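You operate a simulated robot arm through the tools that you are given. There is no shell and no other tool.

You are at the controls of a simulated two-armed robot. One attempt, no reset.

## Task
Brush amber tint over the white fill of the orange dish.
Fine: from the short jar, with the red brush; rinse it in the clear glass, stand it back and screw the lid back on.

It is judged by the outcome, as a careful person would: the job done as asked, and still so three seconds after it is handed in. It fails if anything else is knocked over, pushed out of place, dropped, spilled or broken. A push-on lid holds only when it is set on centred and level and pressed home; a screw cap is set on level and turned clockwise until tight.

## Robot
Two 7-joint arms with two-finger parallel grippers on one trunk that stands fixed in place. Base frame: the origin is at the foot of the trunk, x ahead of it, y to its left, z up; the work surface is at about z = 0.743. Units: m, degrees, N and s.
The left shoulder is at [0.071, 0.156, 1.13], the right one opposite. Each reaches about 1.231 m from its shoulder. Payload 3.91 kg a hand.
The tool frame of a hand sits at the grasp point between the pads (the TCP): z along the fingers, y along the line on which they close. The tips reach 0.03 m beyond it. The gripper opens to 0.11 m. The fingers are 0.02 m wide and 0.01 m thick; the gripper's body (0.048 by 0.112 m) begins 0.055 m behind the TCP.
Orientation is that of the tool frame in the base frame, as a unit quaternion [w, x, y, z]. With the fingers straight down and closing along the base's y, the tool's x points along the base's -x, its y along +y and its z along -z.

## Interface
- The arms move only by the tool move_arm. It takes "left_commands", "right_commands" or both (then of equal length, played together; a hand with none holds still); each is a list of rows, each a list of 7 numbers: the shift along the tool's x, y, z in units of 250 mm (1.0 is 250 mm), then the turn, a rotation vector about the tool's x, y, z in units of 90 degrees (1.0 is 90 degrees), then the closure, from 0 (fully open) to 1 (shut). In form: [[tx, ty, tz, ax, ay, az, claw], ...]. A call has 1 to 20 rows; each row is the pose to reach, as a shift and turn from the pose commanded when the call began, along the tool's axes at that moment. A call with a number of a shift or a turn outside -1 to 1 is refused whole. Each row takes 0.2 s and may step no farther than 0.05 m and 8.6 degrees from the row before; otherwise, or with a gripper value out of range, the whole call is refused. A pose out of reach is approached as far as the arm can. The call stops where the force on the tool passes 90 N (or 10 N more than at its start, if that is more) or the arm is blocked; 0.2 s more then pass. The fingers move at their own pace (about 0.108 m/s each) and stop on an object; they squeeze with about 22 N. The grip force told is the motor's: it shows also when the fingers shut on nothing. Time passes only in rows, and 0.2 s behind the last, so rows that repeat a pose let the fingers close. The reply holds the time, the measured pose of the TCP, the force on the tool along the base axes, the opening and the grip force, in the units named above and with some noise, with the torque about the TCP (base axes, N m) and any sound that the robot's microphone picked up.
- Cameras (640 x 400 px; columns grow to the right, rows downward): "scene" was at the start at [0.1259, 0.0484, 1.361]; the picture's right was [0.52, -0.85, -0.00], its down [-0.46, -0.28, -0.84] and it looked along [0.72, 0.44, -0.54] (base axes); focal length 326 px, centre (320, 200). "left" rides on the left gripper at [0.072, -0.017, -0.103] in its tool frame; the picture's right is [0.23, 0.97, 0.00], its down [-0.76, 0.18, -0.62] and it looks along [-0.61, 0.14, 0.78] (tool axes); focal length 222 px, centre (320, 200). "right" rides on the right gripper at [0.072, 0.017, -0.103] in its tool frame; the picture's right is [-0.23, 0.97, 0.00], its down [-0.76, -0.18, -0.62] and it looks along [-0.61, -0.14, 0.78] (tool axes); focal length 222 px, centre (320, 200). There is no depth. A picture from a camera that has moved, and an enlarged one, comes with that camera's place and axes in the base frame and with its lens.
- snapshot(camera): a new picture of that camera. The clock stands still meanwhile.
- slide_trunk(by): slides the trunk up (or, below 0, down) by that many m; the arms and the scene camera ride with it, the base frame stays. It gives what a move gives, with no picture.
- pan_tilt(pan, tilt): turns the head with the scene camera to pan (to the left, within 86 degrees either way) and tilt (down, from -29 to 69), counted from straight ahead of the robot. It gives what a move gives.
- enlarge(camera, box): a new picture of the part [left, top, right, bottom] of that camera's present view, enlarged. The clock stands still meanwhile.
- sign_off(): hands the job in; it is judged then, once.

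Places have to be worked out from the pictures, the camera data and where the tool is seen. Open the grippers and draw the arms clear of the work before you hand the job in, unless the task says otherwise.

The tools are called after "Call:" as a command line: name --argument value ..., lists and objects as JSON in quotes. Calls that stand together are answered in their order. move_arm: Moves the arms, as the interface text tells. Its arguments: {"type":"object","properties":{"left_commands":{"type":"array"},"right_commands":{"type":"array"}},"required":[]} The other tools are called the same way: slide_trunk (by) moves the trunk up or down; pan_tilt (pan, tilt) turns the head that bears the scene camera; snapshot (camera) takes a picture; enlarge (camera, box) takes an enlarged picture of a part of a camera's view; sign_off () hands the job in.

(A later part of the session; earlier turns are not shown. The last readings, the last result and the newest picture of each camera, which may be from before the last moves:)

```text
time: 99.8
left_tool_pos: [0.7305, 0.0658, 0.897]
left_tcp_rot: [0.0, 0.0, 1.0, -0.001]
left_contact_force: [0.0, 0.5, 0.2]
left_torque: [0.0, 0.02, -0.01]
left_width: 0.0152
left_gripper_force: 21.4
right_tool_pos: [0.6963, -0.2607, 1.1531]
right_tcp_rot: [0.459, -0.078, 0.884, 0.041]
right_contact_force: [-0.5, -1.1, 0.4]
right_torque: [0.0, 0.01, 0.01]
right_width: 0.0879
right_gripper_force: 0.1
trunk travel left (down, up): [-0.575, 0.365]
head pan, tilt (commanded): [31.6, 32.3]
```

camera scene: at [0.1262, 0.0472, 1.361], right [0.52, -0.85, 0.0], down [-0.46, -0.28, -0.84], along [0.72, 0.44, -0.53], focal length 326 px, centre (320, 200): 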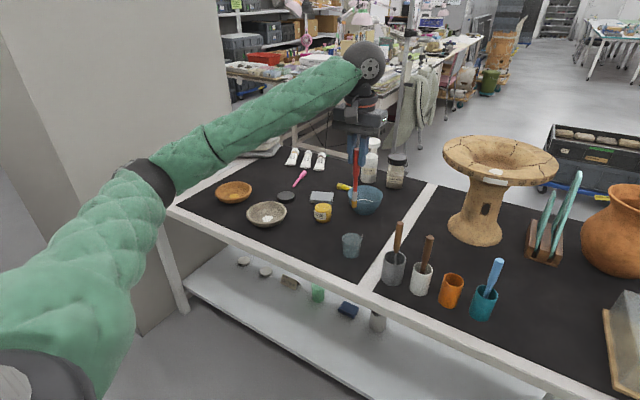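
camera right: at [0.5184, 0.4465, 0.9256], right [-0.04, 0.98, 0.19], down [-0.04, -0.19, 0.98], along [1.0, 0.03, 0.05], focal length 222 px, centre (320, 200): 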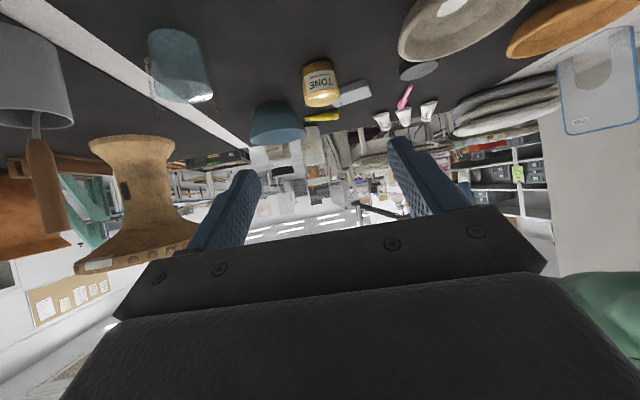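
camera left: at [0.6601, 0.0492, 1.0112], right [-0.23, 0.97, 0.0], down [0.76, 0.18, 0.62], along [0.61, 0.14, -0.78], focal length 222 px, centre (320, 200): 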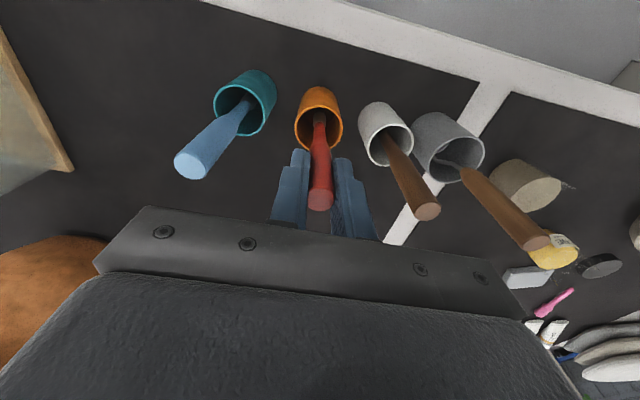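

The load is gone and the tip is at the floor. I open the fingers to let the brush stand.

Call:
move_arm --left_commands '[[0, 0, 0, 0, 0, 0, 0.84], [0, 0, 0, 0, 0, 0, 0.8], [0, 0, 0, 0, 0, 0, 0.74], [0, 0, 0, 0, 0, 0, 0.66], [0, 0, 0, 0, 0, 0, 0.591], [0, 0, 0, 0, 0, 0, 0.591]]'

Call:
enlarge --camera "scene" --box '[410, 230, 506, 310]'

Call:
snapshot --camera "left"

```text
time: 101.2
left_tool_pos: [0.7311, 0.0656, 0.8976]
left_tcp_rot: [0.0, 0.0, 1.0, -0.001]
left_contact_force: [0.3, -0.2, 0.8]
left_torque: [0.0, -0.03, -0.04]
left_width: 0.0447
left_gripper_force: 0.1
right_tool_pos: [0.6974, -0.2614, 1.153]
right_tcp_rot: [0.46, -0.076, 0.884, 0.04]
right_contact_force: [-1.5, 0.0, 0.0]
right_torque: [-0.03, -0.02, 0.01]
right_width: 0.0878
right_gripper_force: 0.1
trunk travel left (down, up): [-0.575, 0.365]
head pan, tilt (commanded): [31.6, 32.3]
```

```text
5.00 times, centred on (458, 270) of scene
camera zoom: at [0.1259, 0.0479, 1.361], right [0.52, -0.85, 0.0], down [-0.46, -0.28, -0.84], along [0.72, 0.44, -0.53], focal length 1632 px, centre (-370, -150)
```

zoom: 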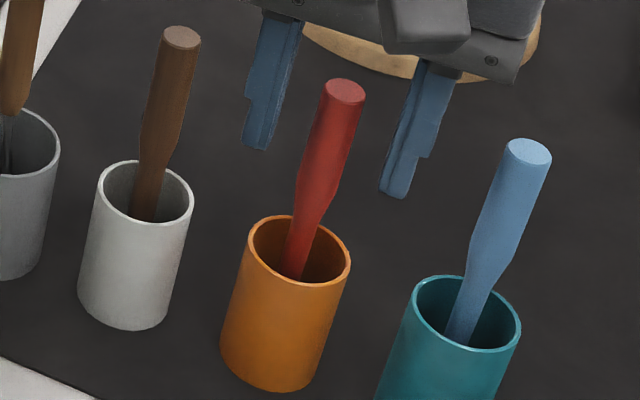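

```text
taken
camera left: at [0.6586, 0.0493, 1.0018], right [-0.23, 0.97, 0.0], down [0.76, 0.18, 0.62], along [0.61, 0.14, -0.78], focal length 222 px, centre (320, 200)
```

left: 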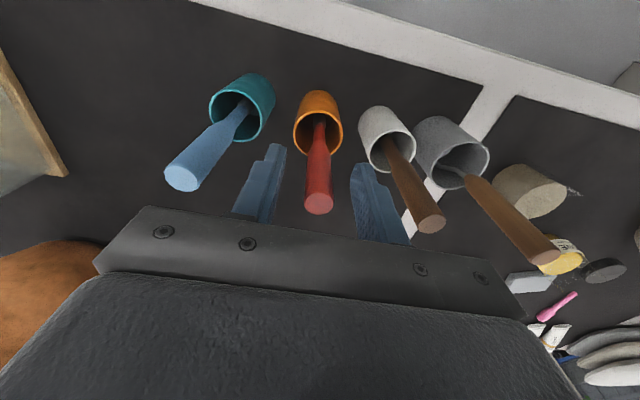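

The red brush stands upright in its orange cup. I lift the left hand clear straight up and head back toward the lid.

Call:
move_arm --left_commands '[[0, 0, -0.08, 0, 0, 0, 0.591], [0, 0, -0.22, 0, 0, 0, 0.591], [0, 0, -0.36, 0, 0, 0, 0.591], [0, 0, -0.5, 0, 0, 0, 0.591], [0, 0, -0.64, 0, 0, 0, 0.591], [0, 0, -0.76, 0, 0, 0, 0.591]]'

Call:
enlarge --camera "scene" --box '[410, 230, 506, 310]'

Call:
move_arm --left_commands '[[-0.0367, 0.16, 0, 0, 0, 0, 0.3], [-0.0733, 0.32, 0, 0, 0, 0, 0.3], [-0.11, 0.48, 0, 0, 0, 0, 0.3], [-0.1467, 0.64, 0, 0, 0, 0, 0.3], [-0.1833, 0.8, 0, 0, 0, 0, 0.3], [-0.22, 0.96, 0, 0, 0, 0, 0.3]]'

Call:
move_arm --left_commands '[[-0.0367, 0.16, 0, 0, 0, 0, 0.3], [-0.0733, 0.32, 0, 0, 0, 0, 0.3], [-0.11, 0.48, 0, 0, 0, 0, 0.3], [-0.1467, 0.64, 0, 0, 0, 0, 0.3], [-0.1833, 0.8, 0, 0, 0, 0, 0.3], [-0.22, 0.96, 0, 0, 0, 0, 0.3]]'

Call:
snapshot --camera "left"

Call:
snapshot --camera "scene"

```text
time: 102.6
left_tool_pos: [0.7307, 0.0663, 1.0874]
left_tcp_rot: [0.0, 0.0, 1.0, 0.001]
left_contact_force: [-0.7, -0.3, -0.4]
left_torque: [0.01, -0.01, 0.0]
left_width: 0.0445
left_gripper_force: 0.1
right_tool_pos: [0.6959, -0.2621, 1.1537]
right_tcp_rot: [0.459, -0.077, 0.884, 0.04]
right_contact_force: [0.6, 0.2, 0.3]
right_torque: [0.04, -0.02, 0.0]
right_width: 0.088
right_gripper_force: 0.1
trunk travel left (down, up): [-0.575, 0.365]
head pan, tilt (commanded): [31.6, 32.3]
```

```text
5.00 times, centred on (458, 270) of scene
camera zoom: at [0.1253, 0.0477, 1.3609], right [0.52, -0.85, 0.0], down [-0.46, -0.28, -0.85], along [0.72, 0.44, -0.53], focal length 1632 px, centre (-370, -150)
```

zoom: 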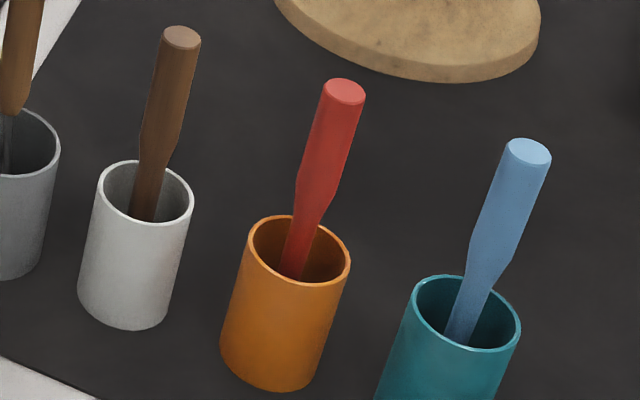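

```text
time: 104.0
left_tool_pos: [0.7882, 0.3075, 1.0878]
left_tcp_rot: [-0.001, 0.0, 1.0, 0.0]
left_contact_force: [0.4, -0.1, -0.2]
left_torque: [-0.02, 0.0, -0.03]
left_width: 0.0769
left_gripper_force: 0.0
right_tool_pos: [0.6971, -0.2617, 1.1524]
right_tcp_rot: [0.461, -0.076, 0.884, 0.039]
right_contact_force: [0.1, 0.3, 0.1]
right_torque: [0.02, -0.03, 0.01]
right_width: 0.0878
right_gripper_force: 0.1
trunk travel left (down, up): [-0.575, 0.365]
head pan, tilt (commanded): [31.6, 32.3]
```

```text
time: 105.4
left_tool_pos: [0.8432, 0.5445, 1.0886]
left_tcp_rot: [-0.001, 0.0, 1.0, 0.001]
left_contact_force: [-0.1, 0.4, -0.2]
left_torque: [-0.01, 0.0, 0.0]
left_width: 0.077
left_gripper_force: 0.1
right_tool_pos: [0.6971, -0.2608, 1.1532]
right_tcp_rot: [0.46, -0.077, 0.884, 0.04]
right_contact_force: [0.7, -0.5, -0.3]
right_torque: [-0.03, -0.01, 0.01]
right_width: 0.0881
right_gripper_force: 0.0
trunk travel left (down, up): [-0.575, 0.365]
head pan, tilt (commanded): [31.6, 32.3]
```

```text
taken
camera left: at [0.7694, 0.5292, 1.1919], right [-0.23, 0.97, 0.0], down [0.76, 0.18, 0.62], along [0.61, 0.14, -0.78], focal length 222 px, centre (320, 200)
```

left: 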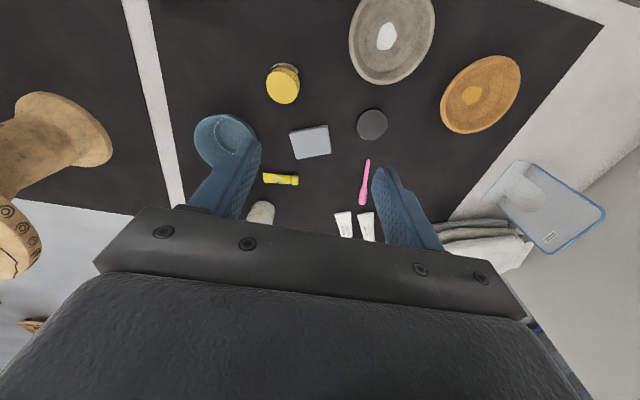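

```text
taken
camera scene: at [0.126, 0.0487, 1.3609], right [0.52, -0.85, 0.0], down [-0.46, -0.28, -0.84], along [0.72, 0.44, -0.54], focal length 326 px, centre (320, 200)
```

scene: 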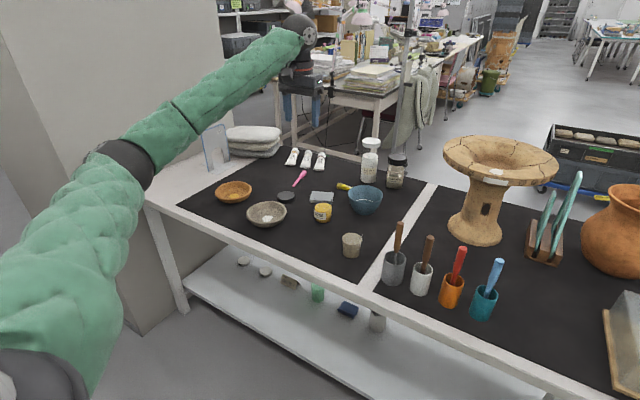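

All is in order. Now the lid: I move the left hand over the lid while the right hand starts back along its earlier path toward the jar.

Call:
move_arm --left_commands '[[-0.058, 0.1195, 0.06, 0, 0, 0, 0.3], [-0.116, 0.239, 0.12, 0, 0, 0, 0.3], [-0.174, 0.3585, 0.18, 0, 0, 0, 0.3], [-0.232, 0.478, 0.24, 0, 0, 0, 0.3], [-0.232, 0.478, 0.24, 0, 0, 0, 0.3], [-0.232, 0.478, 0.24, 0, 0, 0, 0.3]]' --right_commands '[[0.0207, 0.1655, 0.017, 0, 0, 0, 0.2], [0.0413, 0.331, 0.034, 0, 0, 0, 0.2], [0.062, 0.4965, 0.051, 0, 0, 0, 0.2], [0.0827, 0.662, 0.068, 0, 0, 0, 0.2], [0.1033, 0.8275, 0.085, 0, 0, 0, 0.2], [0.124, 0.993, 0.102, 0, 0, 0, 0.2]]'

Call:
snapshot --camera "left"

Call:
enlarge --camera "scene" --box '[270, 180, 366, 240]'

```text
time: 106.8
left_tool_pos: [0.901, 0.6675, 1.0247]
left_tcp_rot: [-0.001, 0.0, 1.0, -0.001]
left_contact_force: [-0.3, -0.7, 0.2]
left_torque: [-0.03, 0.03, -0.01]
left_width: 0.077
left_gripper_force: 0.0
right_tool_pos: [0.6586, -0.0104, 1.1141]
right_tcp_rot: [0.46, -0.078, 0.884, 0.04]
right_contact_force: [-0.9, 0.0, 0.4]
right_torque: [0.0, 0.03, 0.0]
right_width: 0.0878
right_gripper_force: 0.2
trunk travel left (down, up): [-0.575, 0.365]
head pan, tilt (commanded): [31.6, 32.3]
```

```text
taken
camera left: at [0.8281, 0.6503, 1.1305], right [-0.23, 0.97, 0.0], down [0.76, 0.18, 0.62], along [0.61, 0.14, -0.78], focal length 222 px, centre (320, 200)
```

left: 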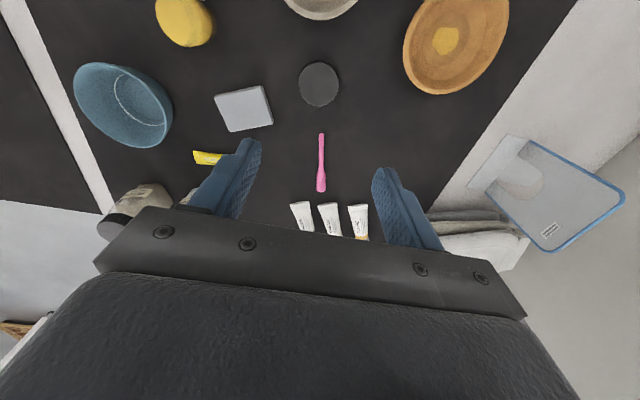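

```text
6.67 times, centred on (318, 210) of scene
camera zoom: at [0.127, 0.0501, 1.3607], right [0.52, -0.85, 0.0], down [-0.46, -0.28, -0.84], along [0.72, 0.44, -0.54], focal length 2176 px, centre (333, 133)
```

zoom: 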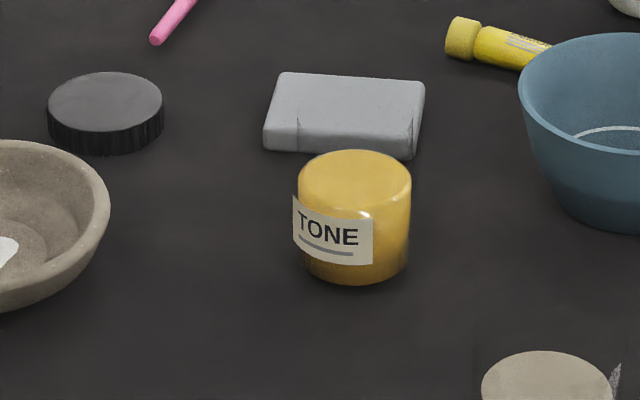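

The jar and lid are undisturbed. I continue the right hand along its path to the staging point in front of the jar.

Call:
move_arm --right_commands '[[0.0207, 0.1655, 0.017, 0, 0, 0, 0.2], [0.0413, 0.331, 0.034, 0, 0, 0, 0.2], [0.062, 0.4965, 0.051, 0, 0, 0, 0.2], [0.0827, 0.662, 0.068, 0, 0, 0, 0.2], [0.1033, 0.8275, 0.085, 0, 0, 0, 0.2], [0.124, 0.993, 0.102, 0, 0, 0, 0.2]]'

Call:
move_arm --right_commands '[[0.056, 0.141, 0.0943, 0, 0, 0, 0.2], [0.112, 0.282, 0.1887, 0, 0, 0, 0.2], [0.168, 0.423, 0.283, 0, 0, 0, 0.2], [0.224, 0.564, 0.3773, 0, 0, 0, 0.2], [0.28, 0.705, 0.4717, 0, 0, 0, 0.2], [0.336, 0.846, 0.566, 0, 0, 0, 0.2]]'

Call:
snapshot --camera "right"

Call:
enlarge --camera "right" --box '[272, 30, 368, 130]'

```text
time: 108.2
left_tool_pos: [0.8991, 0.6676, 1.0278]
left_tcp_rot: [0.0, -0.001, 1.0, 0.0]
left_contact_force: [-0.3, -0.3, 0.1]
left_torque: [0.02, -0.02, 0.0]
left_width: 0.0769
left_gripper_force: 0.2
right_tool_pos: [0.6201, 0.2323, 1.0701]
right_tcp_rot: [0.46, -0.077, 0.884, 0.04]
right_contact_force: [0.3, 0.2, 0.1]
right_torque: [0.02, 0.0, -0.01]
right_width: 0.088
right_gripper_force: 0.0
trunk travel left (down, up): [-0.575, 0.365]
head pan, tilt (commanded): [31.6, 32.3]
```

```text
time: 109.6
left_tool_pos: [0.8993, 0.6655, 1.0275]
left_tcp_rot: [-0.001, 0.0, 1.0, -0.002]
left_contact_force: [0.4, 0.9, 0.0]
left_torque: [-0.02, 0.0, -0.01]
left_width: 0.077
left_gripper_force: 0.1
right_tool_pos: [0.6465, 0.4518, 0.9223]
right_tcp_rot: [0.46, -0.077, 0.884, 0.039]
right_contact_force: [0.0, -0.2, -0.3]
right_torque: [-0.01, -0.01, 0.03]
right_width: 0.0878
right_gripper_force: 0.0
trunk travel left (down, up): [-0.575, 0.365]
head pan, tilt (commanded): [31.6, 32.3]
```

```text
taken
camera right: at [0.5201, 0.4497, 0.9242], right [-0.04, 0.98, 0.18], down [-0.04, -0.19, 0.98], along [1.0, 0.03, 0.05], focal length 222 px, centre (320, 200)
```

right: 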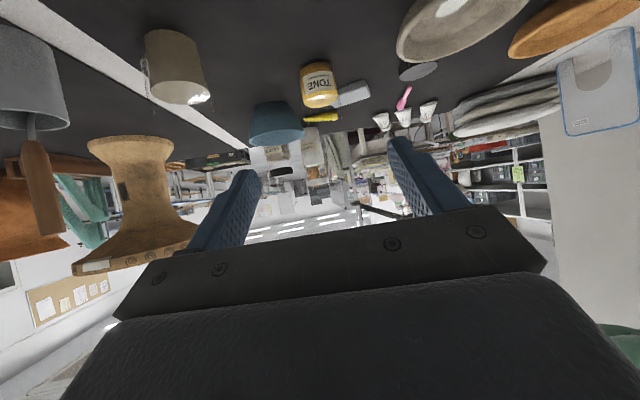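

```text
4.00 times, centred on (320, 80) of right
camera zoom: at [0.5201, 0.4497, 0.9242], right [-0.04, 0.98, 0.18], down [-0.04, -0.19, 0.98], along [1.0, 0.03, 0.05], focal length 888 px, centre (320, 680)
```

zoom: 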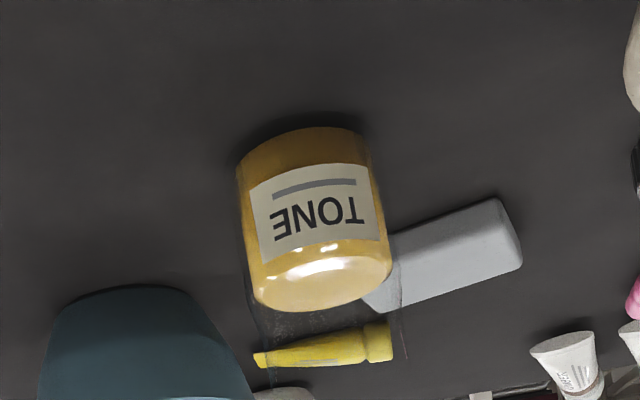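

The view matches the earlier approach within about a millimetre. I slide the right hand in around the jar again, still open.

Call:
move_arm --right_commands '[[0, -0.004, 0.18, 0, 0, 0, 0.2], [0, -0.004, 0.36, 0, 0, 0, 0.2], [0, -0.004, 0.54, 0, 0, 0, 0.2], [0, -0.004, 0.7, 0, 0, 0, 0.2], [0, -0.004, 0.84, 0, 0, 0, 0.2], [0, -0.004, 0.94, 0, 0, 0, 0.2], [0, -0.004, 1.0, 0, 0, 0, 0.2]]'

Call:
enlarge --camera "right" --box '[240, 100, 400, 250]'

Call:
snapshot --camera "left"

```text
time: 111.2
left_tool_pos: [0.9, 0.6661, 1.0286]
left_tcp_rot: [-0.001, 0.0, 1.0, 0.0]
left_contact_force: [-0.7, 0.8, 0.7]
left_torque: [0.01, -0.01, 0.0]
left_width: 0.0771
left_gripper_force: 0.0
right_tool_pos: [0.8512, 0.4858, 0.7794]
right_tcp_rot: [0.459, -0.078, 0.884, 0.04]
right_contact_force: [0.3, 0.1, -1.0]
right_torque: [0.02, 0.02, 0.01]
right_width: 0.0878
right_gripper_force: 0.2
trunk travel left (down, up): [-0.575, 0.365]
head pan, tilt (commanded): [31.6, 32.3]
```

```text
2.67 times, centred on (320, 175) of right
camera zoom: at [0.723, 0.4823, 0.7816], right [-0.04, 0.98, 0.19], down [-0.04, -0.19, 0.98], along [1.0, 0.03, 0.05], focal length 592 px, centre (320, 267)
```

zoom: 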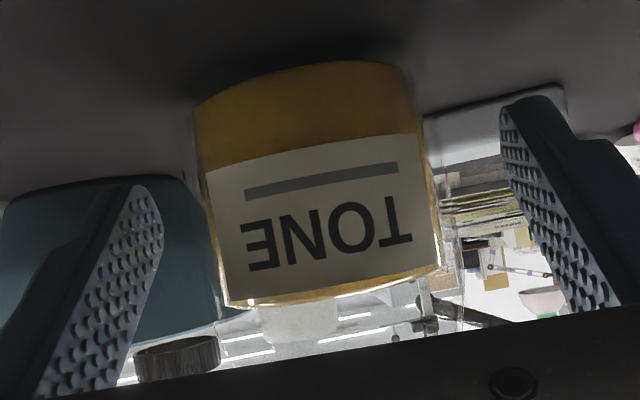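

```text
taken
camera left: at [0.8271, 0.6495, 1.1322], right [-0.23, 0.97, 0.0], down [0.76, 0.18, 0.62], along [0.61, 0.14, -0.78], focal length 222 px, centre (320, 200)
```

left: 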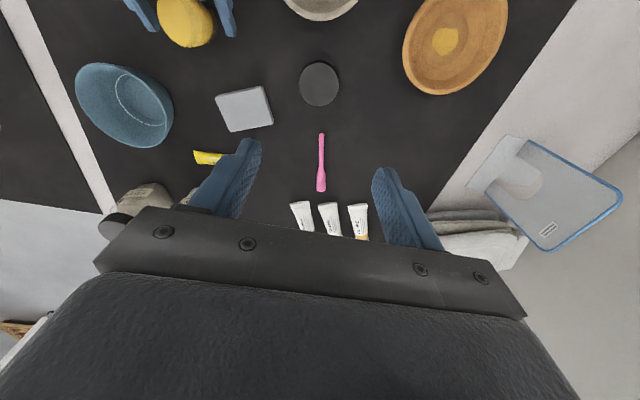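

The jar sits in the right hand's view exactly as when I held it before. I close the right hand on the jar and zoom in on the lid for the left hand's pick.

Call:
move_arm --right_commands '[[0, 0, 0, 0, 0, 0, 0.35], [0, 0, 0, 0, 0, 0, 0.45], [0, 0, 0, 0, 0, 0, 0.55], [0, 0, 0, 0, 0, 0, 1.0], [0, 0, 0, 0, 0, 0, 1.0]]'

Call:
enlarge --camera "left" --box '[272, 50, 368, 120]'

Call:
enlarge --camera "right" --box '[240, 100, 400, 250]'

```text
time: 112.4
left_tool_pos: [0.9007, 0.6659, 1.0284]
left_tcp_rot: [0.0, 0.001, 1.0, 0.0]
left_contact_force: [0.0, 0.2, 0.0]
left_torque: [0.01, -0.02, 0.03]
left_width: 0.0774
left_gripper_force: 0.1
right_tool_pos: [0.8497, 0.4849, 0.7815]
right_tcp_rot: [0.46, -0.078, 0.884, 0.041]
right_contact_force: [0.6, -1.0, -0.1]
right_torque: [0.0, -0.02, -0.07]
right_width: 0.0624
right_gripper_force: 22.1
trunk travel left (down, up): [-0.575, 0.365]
head pan, tilt (commanded): [31.6, 32.3]
```

```text
5.71 times, centred on (320, 85) of left
camera zoom: at [0.8269, 0.6494, 1.1324], right [-0.23, 0.97, 0.0], down [0.76, 0.18, 0.62], along [0.61, 0.14, -0.78], focal length 1269 px, centre (320, 857)
```

zoom: 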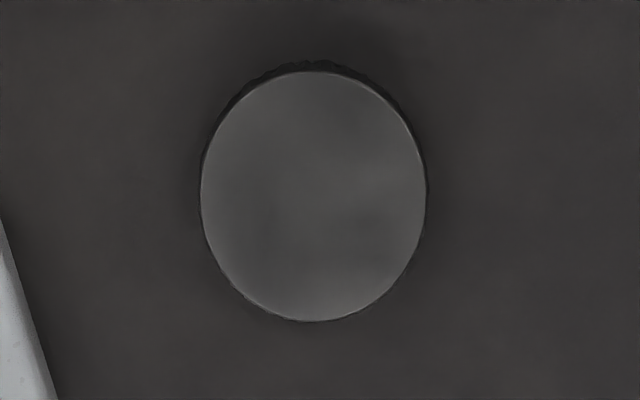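

```text
2.67 times, centred on (320, 175) of right
camera zoom: at [0.7227, 0.4824, 0.7822], right [-0.04, 0.98, 0.19], down [-0.04, -0.19, 0.98], along [1.0, 0.03, 0.05], focal length 592 px, centre (320, 267)
```

zoom: 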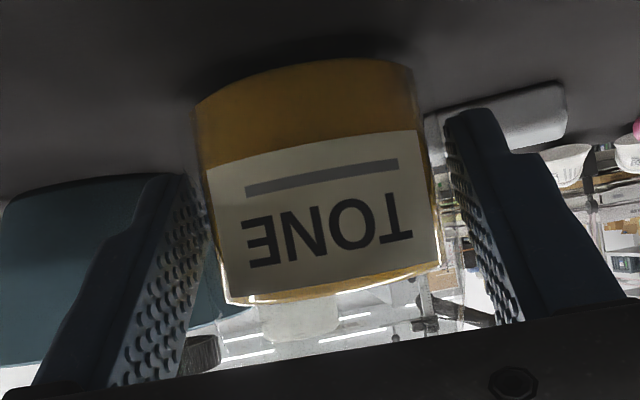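

The jar is held (62.4 mm), and the lid is within about a millimetre of being under the left hand. I lower the left hand to the lid.

Call:
move_arm --left_commands '[[0, -0.004, 0.18, 0, 0, 0, 0.3], [0, -0.004, 0.36, 0, 0, 0, 0.3], [0, -0.004, 0.54, 0, 0, 0, 0.3], [0, -0.004, 0.7, 0, 0, 0, 0.3], [0, -0.004, 0.82, 0, 0, 0, 0.3], [0, -0.004, 0.9, 0, 0, 0, 0.3]]'

Call:
enlarge --camera "left" --box '[200, 90, 440, 240]'

```text
time: 113.8
left_tool_pos: [0.9004, 0.6658, 0.8026]
left_tcp_rot: [0.001, -0.001, 1.0, 0.0]
left_contact_force: [0.1, -0.2, 0.2]
left_torque: [0.01, -0.02, -0.02]
left_width: 0.077
left_gripper_force: 0.0
right_tool_pos: [0.8497, 0.4857, 0.7818]
right_tcp_rot: [0.46, -0.077, 0.884, 0.04]
right_contact_force: [0.2, 0.1, -0.1]
right_torque: [0.06, 0.01, 0.01]
right_width: 0.0623
right_gripper_force: 22.1
trunk travel left (down, up): [-0.575, 0.365]
head pan, tilt (commanded): [31.6, 32.3]
```

```text
2.67 times, centred on (320, 165) of left
camera zoom: at [0.8274, 0.6497, 0.9064], right [-0.23, 0.97, 0.0], down [0.76, 0.18, 0.62], along [0.61, 0.14, -0.78], focal length 592 px, centre (320, 293)
```

zoom: 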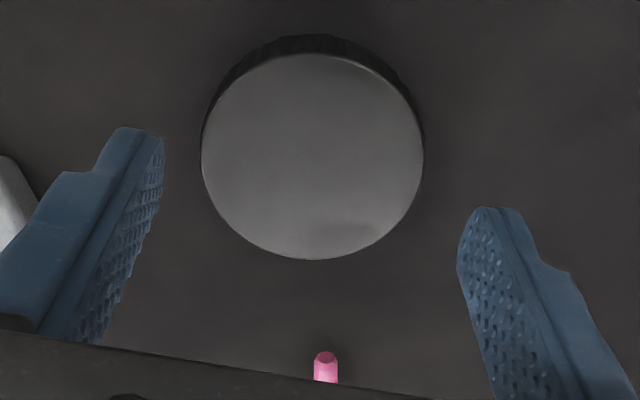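

The lid is about 2 mm off along the closing axis. I correct that and lower to grip height, then look once more before closing.

Call:
move_arm --left_commands '[[-0.006, -0.007, 0.02, 0, 0, 0, 0.3], [-0.006, -0.007, 0.06, 0, 0, 0, 0.3], [-0.006, -0.007, 0.098, 0, 0, 0, 0.3]]'

Call:
enlarge --camera "left" --box '[200, 90, 440, 240]'

```text
time: 114.6
left_tool_pos: [0.9015, 0.6639, 0.7778]
left_tcp_rot: [-0.001, 0.0, 1.0, 0.001]
left_contact_force: [-0.4, -0.2, 0.4]
left_torque: [0.01, 0.02, -0.03]
left_width: 0.0769
left_gripper_force: 0.0
right_tool_pos: [0.8498, 0.485, 0.7807]
right_tcp_rot: [0.46, -0.077, 0.884, 0.04]
right_contact_force: [-0.3, -0.7, -0.3]
right_torque: [0.01, 0.0, 0.01]
right_width: 0.062
right_gripper_force: 21.7
trunk travel left (down, up): [-0.575, 0.365]
head pan, tilt (commanded): [31.6, 32.3]
```

```text
2.67 times, centred on (320, 165) of left
camera zoom: at [0.8279, 0.6475, 0.8814], right [-0.23, 0.97, 0.0], down [0.76, 0.18, 0.62], along [0.61, 0.14, -0.78], focal length 592 px, centre (320, 293)
```

zoom: 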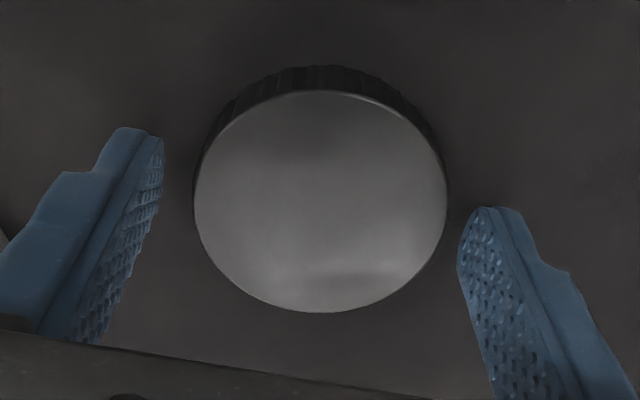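

The lid is centred between the fingers. I close on it.

Call:
move_arm --left_commands '[[0, 0, 0, 0, 0, 0, 0.38], [0, 0, 0, 0, 0, 0, 0.44], [0, 0, 0, 0, 0, 0, 1.0], [0, 0, 0, 0, 0, 0, 1.0]]'

Call:
enlarge --camera "left" --box '[200, 90, 440, 240]'

```text
time: 115.6
left_tool_pos: [0.9011, 0.6643, 0.7778]
left_tcp_rot: [0.0, 0.0, 1.0, 0.0]
left_contact_force: [-0.1, -0.4, -0.5]
left_torque: [0.0, -0.02, -0.02]
left_width: 0.0595
left_gripper_force: 22.2
right_tool_pos: [0.8494, 0.4859, 0.7813]
right_tcp_rot: [0.46, -0.078, 0.884, 0.04]
right_contact_force: [-0.7, 1.0, -0.5]
right_torque: [0.08, -0.01, 0.03]
right_width: 0.062
right_gripper_force: 22.0
trunk travel left (down, up): [-0.575, 0.365]
head pan, tilt (commanded): [31.6, 32.3]
```

```text
2.67 times, centred on (320, 165) of left
camera zoom: at [0.828, 0.6472, 0.8816], right [-0.23, 0.97, 0.0], down [0.76, 0.18, 0.62], along [0.61, 0.14, -0.78], focal length 592 px, centre (320, 293)
```

zoom: 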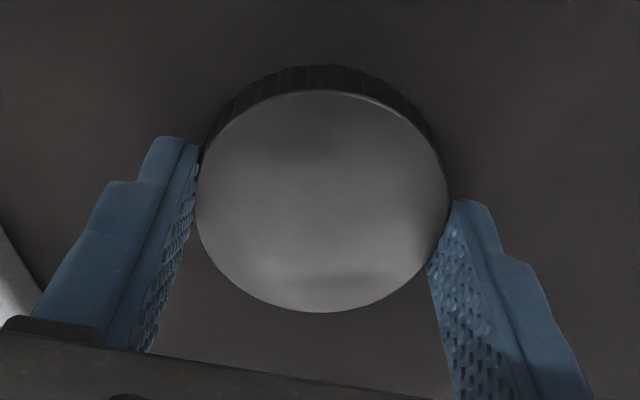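

The lid is held centred. I lift it, carry it over the jar and rotate the hand to +50° yaw, ready for clockwise turning.

Call:
move_arm --left_commands '[[0, 0, -0.12, 0, 0, 0, 1.0], [0, 0, -0.28, 0, 0, 0, 1.0], [0, 0, -0.46, 0, 0, 0, 1.0], [0, 0, -0.64, 0, 0, 0, 1.0], [0, 0, -0.8, 0, 0, 0, 1.0], [0.0214, -0.1, -0.8, 0, 0, -0.0794, 1.0], [0.0429, -0.2, -0.8, 0, 0, -0.1587, 1.0], [0.0643, -0.3, -0.8, 0, 0, -0.2381, 1.0], [0.0857, -0.4, -0.8, 0, 0, -0.3175, 1.0], [0.1071, -0.5, -0.8, 0, 0, -0.3969, 1.0], [0.1286, -0.6, -0.8, 0, 0, -0.4762, 1.0], [0.15, -0.7, -0.8, 0, 0, -0.5556, 1.0]]'

Call:
snapshot --camera "left"

Call:
enlarge --camera "left" --box '[200, 60, 440, 210]'

Call:
snapshot --camera "scene"

```text
time: 118.2
left_tool_pos: [0.8648, 0.4888, 0.9762]
left_tcp_rot: [0.0, -0.423, 0.906, 0.0]
left_contact_force: [-0.7, -1.2, 1.0]
left_torque: [0.02, -0.01, 0.02]
left_width: 0.0592
left_gripper_force: 22.3
right_tool_pos: [0.8496, 0.4852, 0.7809]
right_tcp_rot: [0.46, -0.078, 0.883, 0.041]
right_contact_force: [-0.9, -0.5, -0.3]
right_torque: [-0.06, -0.01, -0.04]
right_width: 0.0622
right_gripper_force: 21.5
trunk travel left (down, up): [-0.575, 0.365]
head pan, tilt (commanded): [31.6, 32.3]
```

```text
taken
camera left: at [0.8306, 0.4217, 1.081], right [-0.89, 0.45, 0.0], down [0.35, 0.7, 0.62], along [0.28, 0.56, -0.78], focal length 222 px, centre (320, 200)
```

left: 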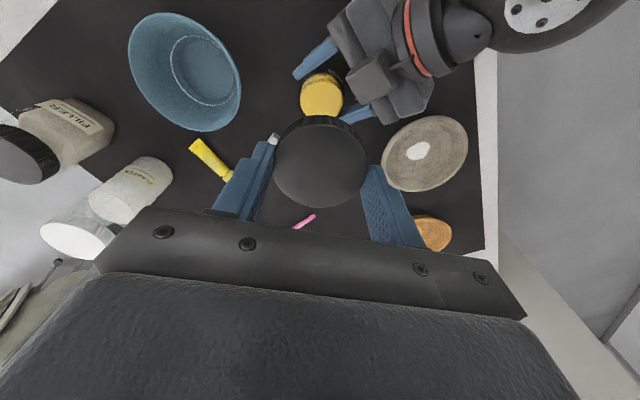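

```text
2.67 times, centred on (320, 135) of left
camera zoom: at [0.8306, 0.4217, 1.081], right [-0.89, 0.45, 0.0], down [0.35, 0.7, 0.62], along [0.28, 0.56, -0.78], focal length 592 px, centre (320, 373)
```

zoom: 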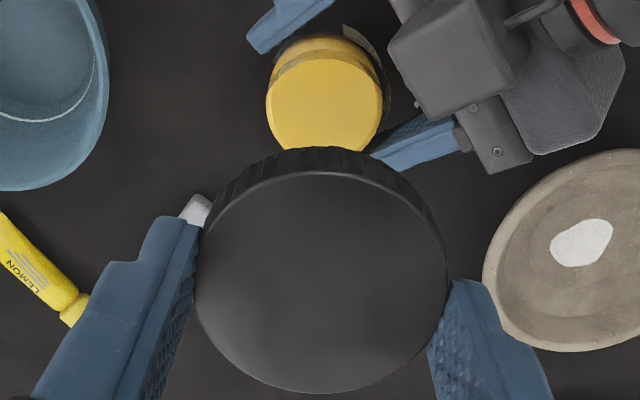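

```text
taken
camera scene: at [0.1263, 0.0483, 1.3609], right [0.52, -0.85, 0.0], down [-0.46, -0.28, -0.84], along [0.72, 0.44, -0.54], focal length 326 px, centre (320, 200)
```

scene: 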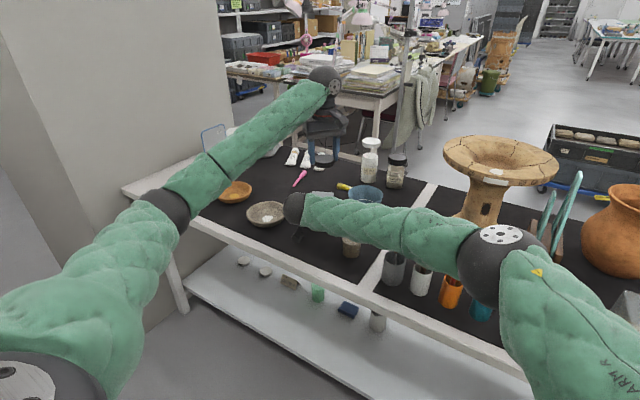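

The lid and jar mouth are nearly in line; the jar is about 1.5 mm toward the tool's +y. I shift and lower the lid to just above where the thread starts.

Call:
move_arm --left_commands '[[0.0016, 0.006, 0.1, 0, 0, 0, 1.0], [0.0016, 0.006, 0.22, 0, 0, 0, 1.0], [0.0016, 0.006, 0.33, 0, 0, 0, 1.0], [0.0016, 0.006, 0.41, 0, 0, 0, 1.0], [0.0016, 0.006, 0.445, 0, 0, 0, 1.0]]'

Call:
enlarge --camera "left" --box '[200, 60, 440, 210]'

Call:
enlarge --camera "right" --box '[240, 100, 400, 250]'

```text
time: 119.4
left_tool_pos: [0.8614, 0.4903, 0.8658]
left_tcp_rot: [-0.001, -0.424, 0.906, -0.001]
left_contact_force: [-0.5, -0.8, -0.9]
left_torque: [-0.02, 0.03, -0.01]
left_width: 0.0592
left_gripper_force: 21.1
right_tool_pos: [0.8501, 0.4864, 0.7812]
right_tcp_rot: [0.46, -0.077, 0.884, 0.04]
right_contact_force: [-0.4, -0.7, -0.3]
right_torque: [0.02, -0.06, 0.01]
right_width: 0.062
right_gripper_force: 22.6
trunk travel left (down, up): [-0.575, 0.365]
head pan, tilt (commanded): [31.6, 32.3]
```

```text
2.67 times, centred on (320, 135) of left
camera zoom: at [0.8281, 0.4225, 0.9703], right [-0.89, 0.45, 0.0], down [0.35, 0.7, 0.62], along [0.28, 0.56, -0.78], focal length 592 px, centre (320, 373)
```

zoom: 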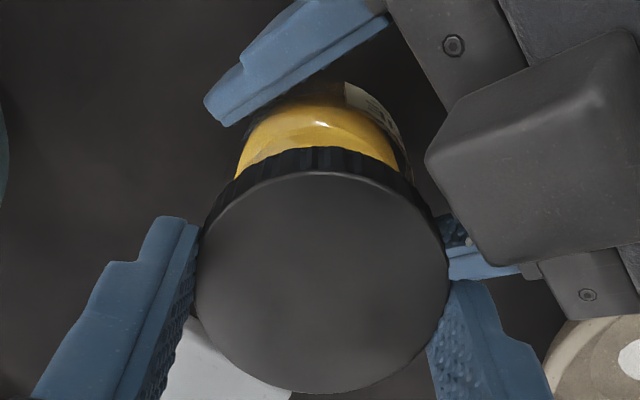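

```text
2.67 times, centred on (320, 175) of right
camera zoom: at [0.7228, 0.4825, 0.7821], right [-0.04, 0.98, 0.19], down [-0.04, -0.19, 0.98], along [1.0, 0.03, 0.05], focal length 592 px, centre (320, 267)
```

zoom: 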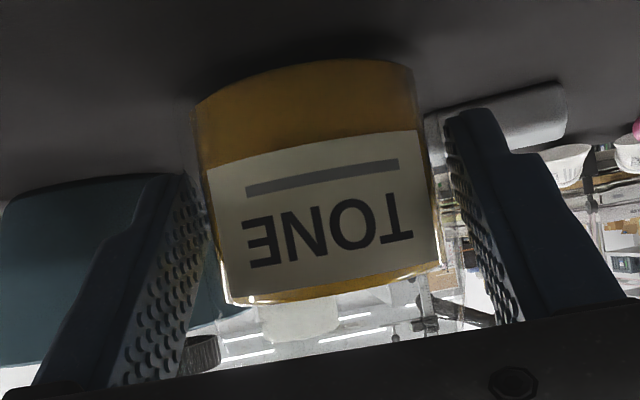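

The lid hovers level over the neck. I lower in small steps to feel the thread start.

Call:
move_arm --left_commands '[[0, -0.003, 0.006, 0, 0, 0, 1.0], [0, -0.003, 0.012, 0, 0, 0, 1.0], [0, -0.003, 0.018, 0, 0, 0, 1.0]]'

```text
time: 120.2
left_tool_pos: [0.8623, 0.488, 0.8625]
left_tcp_rot: [0.0, -0.423, 0.906, 0.0]
left_contact_force: [0.5, 0.0, -1.2]
left_torque: [-0.02, 0.02, 0.01]
left_width: 0.0592
left_gripper_force: 22.1
right_tool_pos: [0.8508, 0.4866, 0.7814]
right_tcp_rot: [0.46, -0.078, 0.884, 0.041]
right_contact_force: [0.7, -0.7, 0.1]
right_torque: [0.02, -0.04, -0.01]
right_width: 0.0622
right_gripper_force: 22.2
trunk travel left (down, up): [-0.575, 0.365]
head pan, tilt (commanded): [31.6, 32.3]
```

Call:
move_arm --left_commands '[[0, 0, 0.006, 0, 0, 0, 1.0], [0, 0, 0.012, 0, 0, 0, 1.0]]'

```text
time: 120.8
left_tool_pos: [0.8628, 0.4891, 0.8592]
left_tcp_rot: [-0.001, -0.422, 0.906, -0.001]
left_contact_force: [0.6, 0.4, 0.3]
left_torque: [-0.03, -0.03, 0.01]
left_width: 0.0592
left_gripper_force: 21.7
right_tool_pos: [0.849, 0.4867, 0.7811]
right_tcp_rot: [0.46, -0.077, 0.884, 0.04]
right_contact_force: [0.6, 0.5, -0.5]
right_torque: [0.02, -0.02, 0.03]
right_width: 0.0622
right_gripper_force: 22.2
trunk travel left (down, up): [-0.575, 0.365]
head pan, tilt (commanded): [31.6, 32.3]
```

Call:
move_arm --left_commands '[[0, 0, 0.004, 0, 0, 0, 1.0], [0, 0, 0.008, 0, 0, 0, 1.0]]'

```text
time: 121.4
left_tool_pos: [0.8634, 0.489, 0.8566]
left_tcp_rot: [0.0, -0.422, 0.907, 0.0]
left_contact_force: [-0.1, 0.1, 0.5]
left_torque: [-0.03, 0.01, -0.02]
left_width: 0.0594
left_gripper_force: 21.8
right_tool_pos: [0.8495, 0.4847, 0.7817]
right_tcp_rot: [0.46, -0.077, 0.884, 0.04]
right_contact_force: [-0.7, -0.6, -0.4]
right_torque: [-0.01, 0.02, -0.02]
right_width: 0.0621
right_gripper_force: 22.4
trunk travel left (down, up): [-0.575, 0.365]
head pan, tilt (commanded): [31.6, 32.3]
```

Call:
move_arm --left_commands '[[0, 0, 0.004, 0, 0, 0, 1.0], [0, 0, 0.006, 0, 0, 0, 1.0]]'

```text
time: 122.0
left_tool_pos: [0.8627, 0.4881, 0.8559]
left_tcp_rot: [0.0, -0.423, 0.906, 0.0]
left_contact_force: [-0.1, 0.7, 0.8]
left_torque: [-0.02, -0.02, 0.0]
left_width: 0.0591
left_gripper_force: 21.4
right_tool_pos: [0.8498, 0.4859, 0.7814]
right_tcp_rot: [0.46, -0.077, 0.884, 0.04]
right_contact_force: [1.1, 0.8, 0.7]
right_torque: [0.06, 0.01, 0.02]
right_width: 0.0621
right_gripper_force: 22.4
trunk travel left (down, up): [-0.575, 0.365]
head pan, tilt (commanded): [31.6, 32.3]
```

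Call:
move_arm --left_commands '[[0, 0, 0.004, 0, 0, 0, 1.0], [0, 0, 0.006, 0, 0, 0, 1.0]]'

```text
time: 122.6
left_tool_pos: [0.8628, 0.4887, 0.8527]
left_tcp_rot: [-0.001, -0.423, 0.906, -0.001]
left_contact_force: [-2.7, -3.9, -0.5]
left_torque: [-0.13, 0.06, 0.0]
left_width: 0.0592
left_gripper_force: 22.1
right_tool_pos: [0.8496, 0.4864, 0.7813]
right_tcp_rot: [0.46, -0.078, 0.883, 0.042]
right_contact_force: [3.4, 3.4, -0.3]
right_torque: [-0.13, 0.16, 0.03]
right_width: 0.0624
right_gripper_force: 22.1
trunk travel left (down, up): [-0.575, 0.365]
head pan, tilt (commanded): [31.6, 32.3]
```

A small lateral coupling shows the lid has seated on the neck. I start turning clockwise (viewed from above) 33° with a slight downward follow.

Call:
move_arm --left_commands '[[0, 0, 0.001, 0, 0, 0.0926, 1.0], [0, 0, 0.002, 0, 0, 0.1852, 1.0], [0, 0, 0.002, 0, 0, 0.2778, 1.0], [0, 0, 0.003, 0, 0, 0.3704, 1.0]]'

Call:
enlarge --camera "left" --box '[200, 90, 440, 240]'

Call:
enlarge --camera "right" --box '[240, 100, 400, 250]'

```text
time: 123.6
left_tool_pos: [0.8638, 0.4891, 0.8526]
left_tcp_rot: [0.0, -0.145, 0.989, 0.001]
left_contact_force: [1.6, 1.9, -1.9]
left_torque: [0.05, -0.04, -0.03]
left_width: 0.0592
left_gripper_force: 22.0
right_tool_pos: [0.8503, 0.4859, 0.7815]
right_tcp_rot: [0.46, -0.078, 0.883, 0.04]
right_contact_force: [-2.3, -1.8, 0.3]
right_torque: [0.14, -0.08, 0.03]
right_width: 0.0619
right_gripper_force: 22.0
trunk travel left (down, up): [-0.575, 0.365]
head pan, tilt (commanded): [31.6, 32.3]
```

```text
2.67 times, centred on (320, 165) of left
camera zoom: at [0.798, 0.4518, 0.9578], right [-0.5, 0.87, 0.0], down [0.68, 0.39, 0.62], along [0.54, 0.31, -0.78], focal length 592 px, centre (320, 293)
```

zoom: 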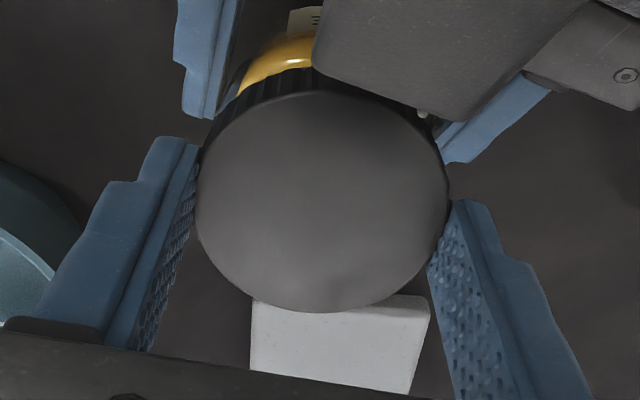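

```text
2.67 times, centred on (320, 175) of right
camera zoom: at [0.7227, 0.4825, 0.7821], right [-0.04, 0.98, 0.19], down [-0.04, -0.19, 0.98], along [1.0, 0.03, 0.05], focal length 592 px, centre (320, 267)
```

zoom: 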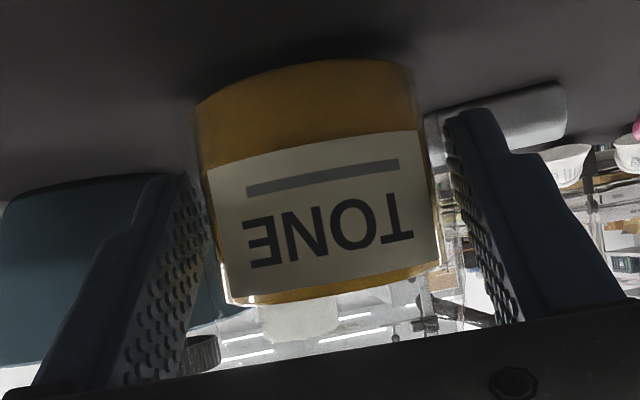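

The lid tool feels a slight downward pull, which fits the thread drawing the lid down. I turn the remaining 42° of this stroke.

Call:
move_arm --left_commands '[[0, 0, 0.001, 0, 0, 0.0926, 1.0], [0, 0, 0.002, 0, 0, 0.1852, 1.0], [0, 0, 0.003, 0, 0, 0.2778, 1.0], [0, 0, 0.004, 0, 0, 0.3704, 1.0], [0, 0, 0.005, 0, 0, 0.463, 1.0]]'

```text
time: 124.8
left_tool_pos: [0.8629, 0.4868, 0.8519]
left_tcp_rot: [0.0, 0.218, 0.976, 0.0]
left_contact_force: [1.6, -0.1, 8.8]
left_torque: [0.02, -0.03, 0.0]
left_width: 0.0593
left_gripper_force: 21.7
right_tool_pos: [0.8498, 0.4856, 0.7822]
right_tcp_rot: [0.46, -0.077, 0.883, 0.041]
right_contact_force: [-0.1, 1.0, -4.0]
right_torque: [0.02, 0.0, 0.02]
right_width: 0.0621
right_gripper_force: 21.5
trunk travel left (down, up): [-0.575, 0.365]
head pan, tilt (commanded): [31.6, 32.3]
```

First stroke done; I was pressing down slightly faster than the thread (8.8 N), so I ease up 1 mm, open, and rotate the open fingers back to +50°.

Call:
move_arm --left_commands '[[0, 0, -0.005, 0, 0, 0, 1.0], [0, 0, -0.005, 0, 0, 0, 0.4], [0, 0, -0.005, 0, 0, 0, 0.318], [0, 0, -0.005, 0, 0, -0.0926, 0.318], [0, 0, -0.005, 0, 0, -0.1852, 0.318], [0, 0, -0.005, 0, 0, -0.2778, 0.318], [0, 0, -0.005, 0, 0, -0.3704, 0.318], [0, 0, -0.005, 0, 0, -0.463, 0.318], [0, 0, -0.005, 0, 0, -0.5556, 0.318], [0, 0, -0.005, 0, 0, -0.6481, 0.318], [0, 0, -0.005, 0, 0, -0.7407, 0.318], [0, 0, -0.005, 0, 0, -0.8333, 0.318]]'

Call:
enlarge --camera "left" --box '[200, 90, 440, 240]'

```text
time: 127.4
left_tool_pos: [0.8644, 0.4897, 0.8529]
left_tcp_rot: [0.0, -0.424, 0.906, 0.0]
left_contact_force: [-0.4, 0.9, -1.0]
left_torque: [-0.03, -0.01, -0.01]
left_width: 0.075
left_gripper_force: 0.1
right_tool_pos: [0.8498, 0.4855, 0.7815]
right_tcp_rot: [0.46, -0.077, 0.884, 0.04]
right_contact_force: [-0.3, -0.4, 0.1]
right_torque: [-0.01, 0.1, 0.03]
right_width: 0.0621
right_gripper_force: 21.8
trunk travel left (down, up): [-0.575, 0.365]
head pan, tilt (commanded): [31.6, 32.3]
```

```text
2.67 times, centred on (320, 165) of left
camera zoom: at [0.8288, 0.4223, 0.9572], right [-0.89, 0.45, 0.0], down [0.35, 0.7, 0.62], along [0.28, 0.56, -0.78], focal length 592 px, centre (320, 293)
```

zoom: 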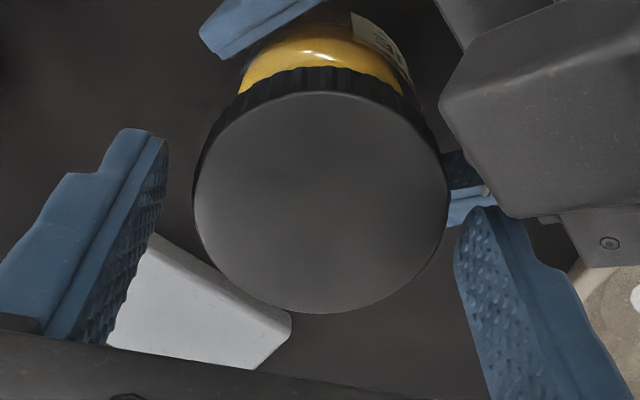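

The lid sits level and centred on the jar. I grip and make the second clockwise stroke of 75°.

Call:
move_arm --left_commands '[[0, 0, 0, 0, 0, 0, 0.45], [0, 0, 0, 0, 0, 0, 1.0], [0, 0, 0, 0, 0, 0, 1.0], [0, 0, 0, 0, 0, 0.0926, 1.0], [0, 0, 0.001, 0, 0, 0.1852, 1.0], [0, 0, 0.001, 0, 0, 0.2778, 1.0], [0, 0, 0.002, 0, 0, 0.3704, 1.0], [0, 0, 0.002, 0, 0, 0.463, 1.0], [0, 0, 0.002, 0, 0, 0.5556, 1.0], [0, 0, 0.003, 0, 0, 0.6481, 1.0], [0, 0, 0.003, 0, 0, 0.7407, 1.0], [0, 0, 0.003, 0, 0, 0.8333, 1.0]]'

Call:
enlarge --camera "right" --box '[240, 100, 400, 250]'

```text
time: 130.0
left_tool_pos: [0.8625, 0.4895, 0.8525]
left_tcp_rot: [0.0, 0.219, 0.976, -0.001]
left_contact_force: [-4.7, -7.0, -1.1]
left_torque: [-0.39, 0.19, 0.04]
left_width: 0.0609
left_gripper_force: 22.0
right_tool_pos: [0.8487, 0.4876, 0.7812]
right_tcp_rot: [0.46, -0.077, 0.884, 0.04]
right_contact_force: [5.1, 7.6, 0.5]
right_torque: [-0.16, 0.24, 0.08]
right_width: 0.062
right_gripper_force: 22.0
trunk travel left (down, up): [-0.575, 0.365]
head pan, tilt (commanded): [31.6, 32.3]
```

```text
2.67 times, centred on (320, 175) of right
camera zoom: at [0.7225, 0.4828, 0.7822], right [-0.04, 0.98, 0.19], down [-0.04, -0.19, 0.98], along [1.0, 0.03, 0.05], focal length 592 px, centre (320, 267)
```

zoom: 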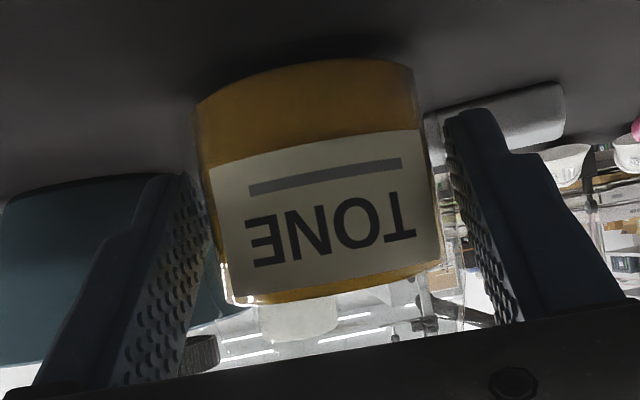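

150° in. I repeat: open, rotate back, check, grip and turn again.

Call:
move_arm --left_commands '[[0, 0, 0, 0, 0, 0, 0.4], [0, 0, 0, 0, 0, 0, 0.318], [0, 0, 0, 0, 0, -0.0926, 0.318], [0, 0, 0, 0, 0, -0.1852, 0.318], [0, 0, 0, 0, 0, -0.2778, 0.318], [0, 0, 0, 0, 0, -0.3704, 0.318], [0, 0, 0, 0, 0, -0.463, 0.318], [0, 0, 0, 0, 0, -0.5556, 0.318], [0, 0, 0, 0, 0, -0.6481, 0.318], [0, 0, 0, 0, 0, -0.7407, 0.318], [0, 0, 0, 0, 0, -0.8333, 0.318]]'

Call:
enlarge --camera "left" --box '[200, 90, 440, 240]'

```text
time: 132.4
left_tool_pos: [0.8632, 0.4881, 0.852]
left_tcp_rot: [0.0, -0.424, 0.905, 0.001]
left_contact_force: [0.3, -0.2, -0.9]
left_torque: [-0.01, 0.0, 0.02]
left_width: 0.0751
left_gripper_force: 0.0
right_tool_pos: [0.8482, 0.4863, 0.7817]
right_tcp_rot: [0.46, -0.078, 0.884, 0.041]
right_contact_force: [-0.6, -0.7, -0.4]
right_torque: [0.05, 0.02, 0.04]
right_width: 0.0623
right_gripper_force: 21.6
trunk travel left (down, up): [-0.575, 0.365]
head pan, tilt (commanded): [31.6, 32.3]
```

```text
2.67 times, centred on (320, 165) of left
camera zoom: at [0.829, 0.4226, 0.9562], right [-0.89, 0.45, 0.0], down [0.35, 0.7, 0.62], along [0.28, 0.56, -0.78], focal length 592 px, centre (320, 293)
```

zoom: 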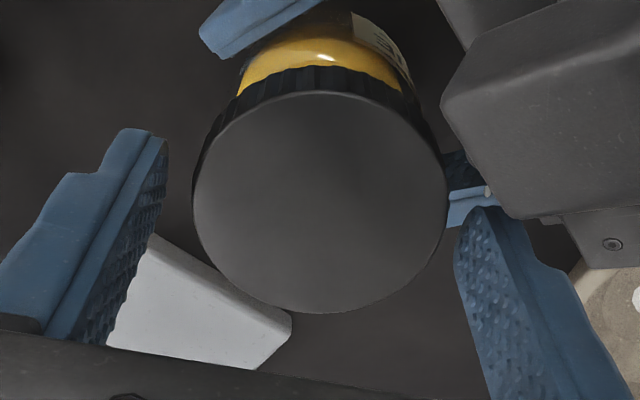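

Centred. Third clockwise stroke, 75°.

Call:
move_arm --left_commands '[[0, 0, 0, 0, 0, 0, 0.45], [0, 0, 0, 0, 0, 0, 1.0], [0, 0, 0, 0, 0, 0, 1.0], [0, 0, 0, 0, 0, 0.0926, 1.0], [0, 0, 0.001, 0, 0, 0.1852, 1.0], [0, 0, 0.001, 0, 0, 0.2778, 1.0], [0, 0, 0.002, 0, 0, 0.3704, 1.0], [0, 0, 0.002, 0, 0, 0.463, 1.0], [0, 0, 0.002, 0, 0, 0.5556, 1.0], [0, 0, 0.003, 0, 0, 0.6481, 1.0], [0, 0, 0.003, 0, 0, 0.7407, 1.0], [0, 0, 0.003, 0, 0, 0.8333, 1.0]]'

Call:
enlarge --camera "right" --box '[240, 100, 400, 250]'

Call:
enlarge --camera "left" --box '[200, 90, 440, 240]'

```text
time: 135.0
left_tool_pos: [0.8628, 0.4881, 0.8506]
left_tcp_rot: [-0.001, 0.217, 0.976, -0.001]
left_contact_force: [-3.5, -6.1, -3.7]
left_torque: [-0.2, 0.1, 0.04]
left_width: 0.0593
left_gripper_force: 22.6
right_tool_pos: [0.8491, 0.485, 0.7822]
right_tcp_rot: [0.459, -0.077, 0.884, 0.04]
right_contact_force: [3.2, 6.2, 1.1]
right_torque: [-0.23, 0.18, 0.03]
right_width: 0.0616
right_gripper_force: 21.9
trunk travel left (down, up): [-0.575, 0.365]
head pan, tilt (commanded): [31.6, 32.3]
```

```text
2.67 times, centred on (320, 175) of right
camera zoom: at [0.7226, 0.4828, 0.7822], right [-0.04, 0.98, 0.19], down [-0.04, -0.19, 0.98], along [1.0, 0.03, 0.05], focal length 592 px, centre (320, 267)
```

zoom: 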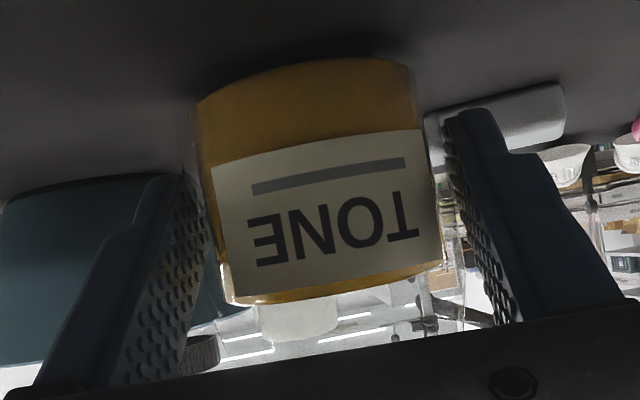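

```text
2.67 times, centred on (320, 165) of left
camera zoom: at [0.7895, 0.5043, 0.9559], right [0.21, 0.98, 0.0], down [0.77, -0.16, 0.62], along [0.61, -0.13, -0.78], focal length 592 px, centre (320, 293)
```

zoom: 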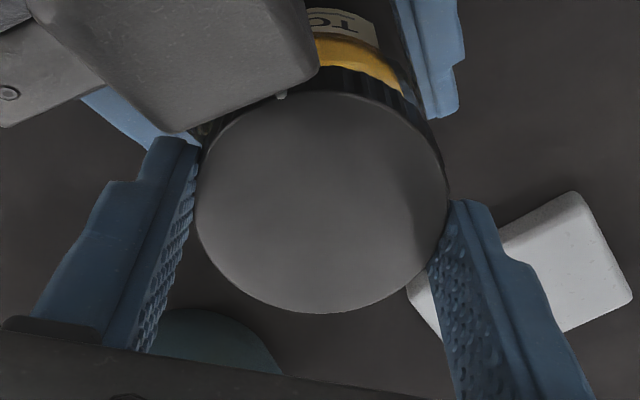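

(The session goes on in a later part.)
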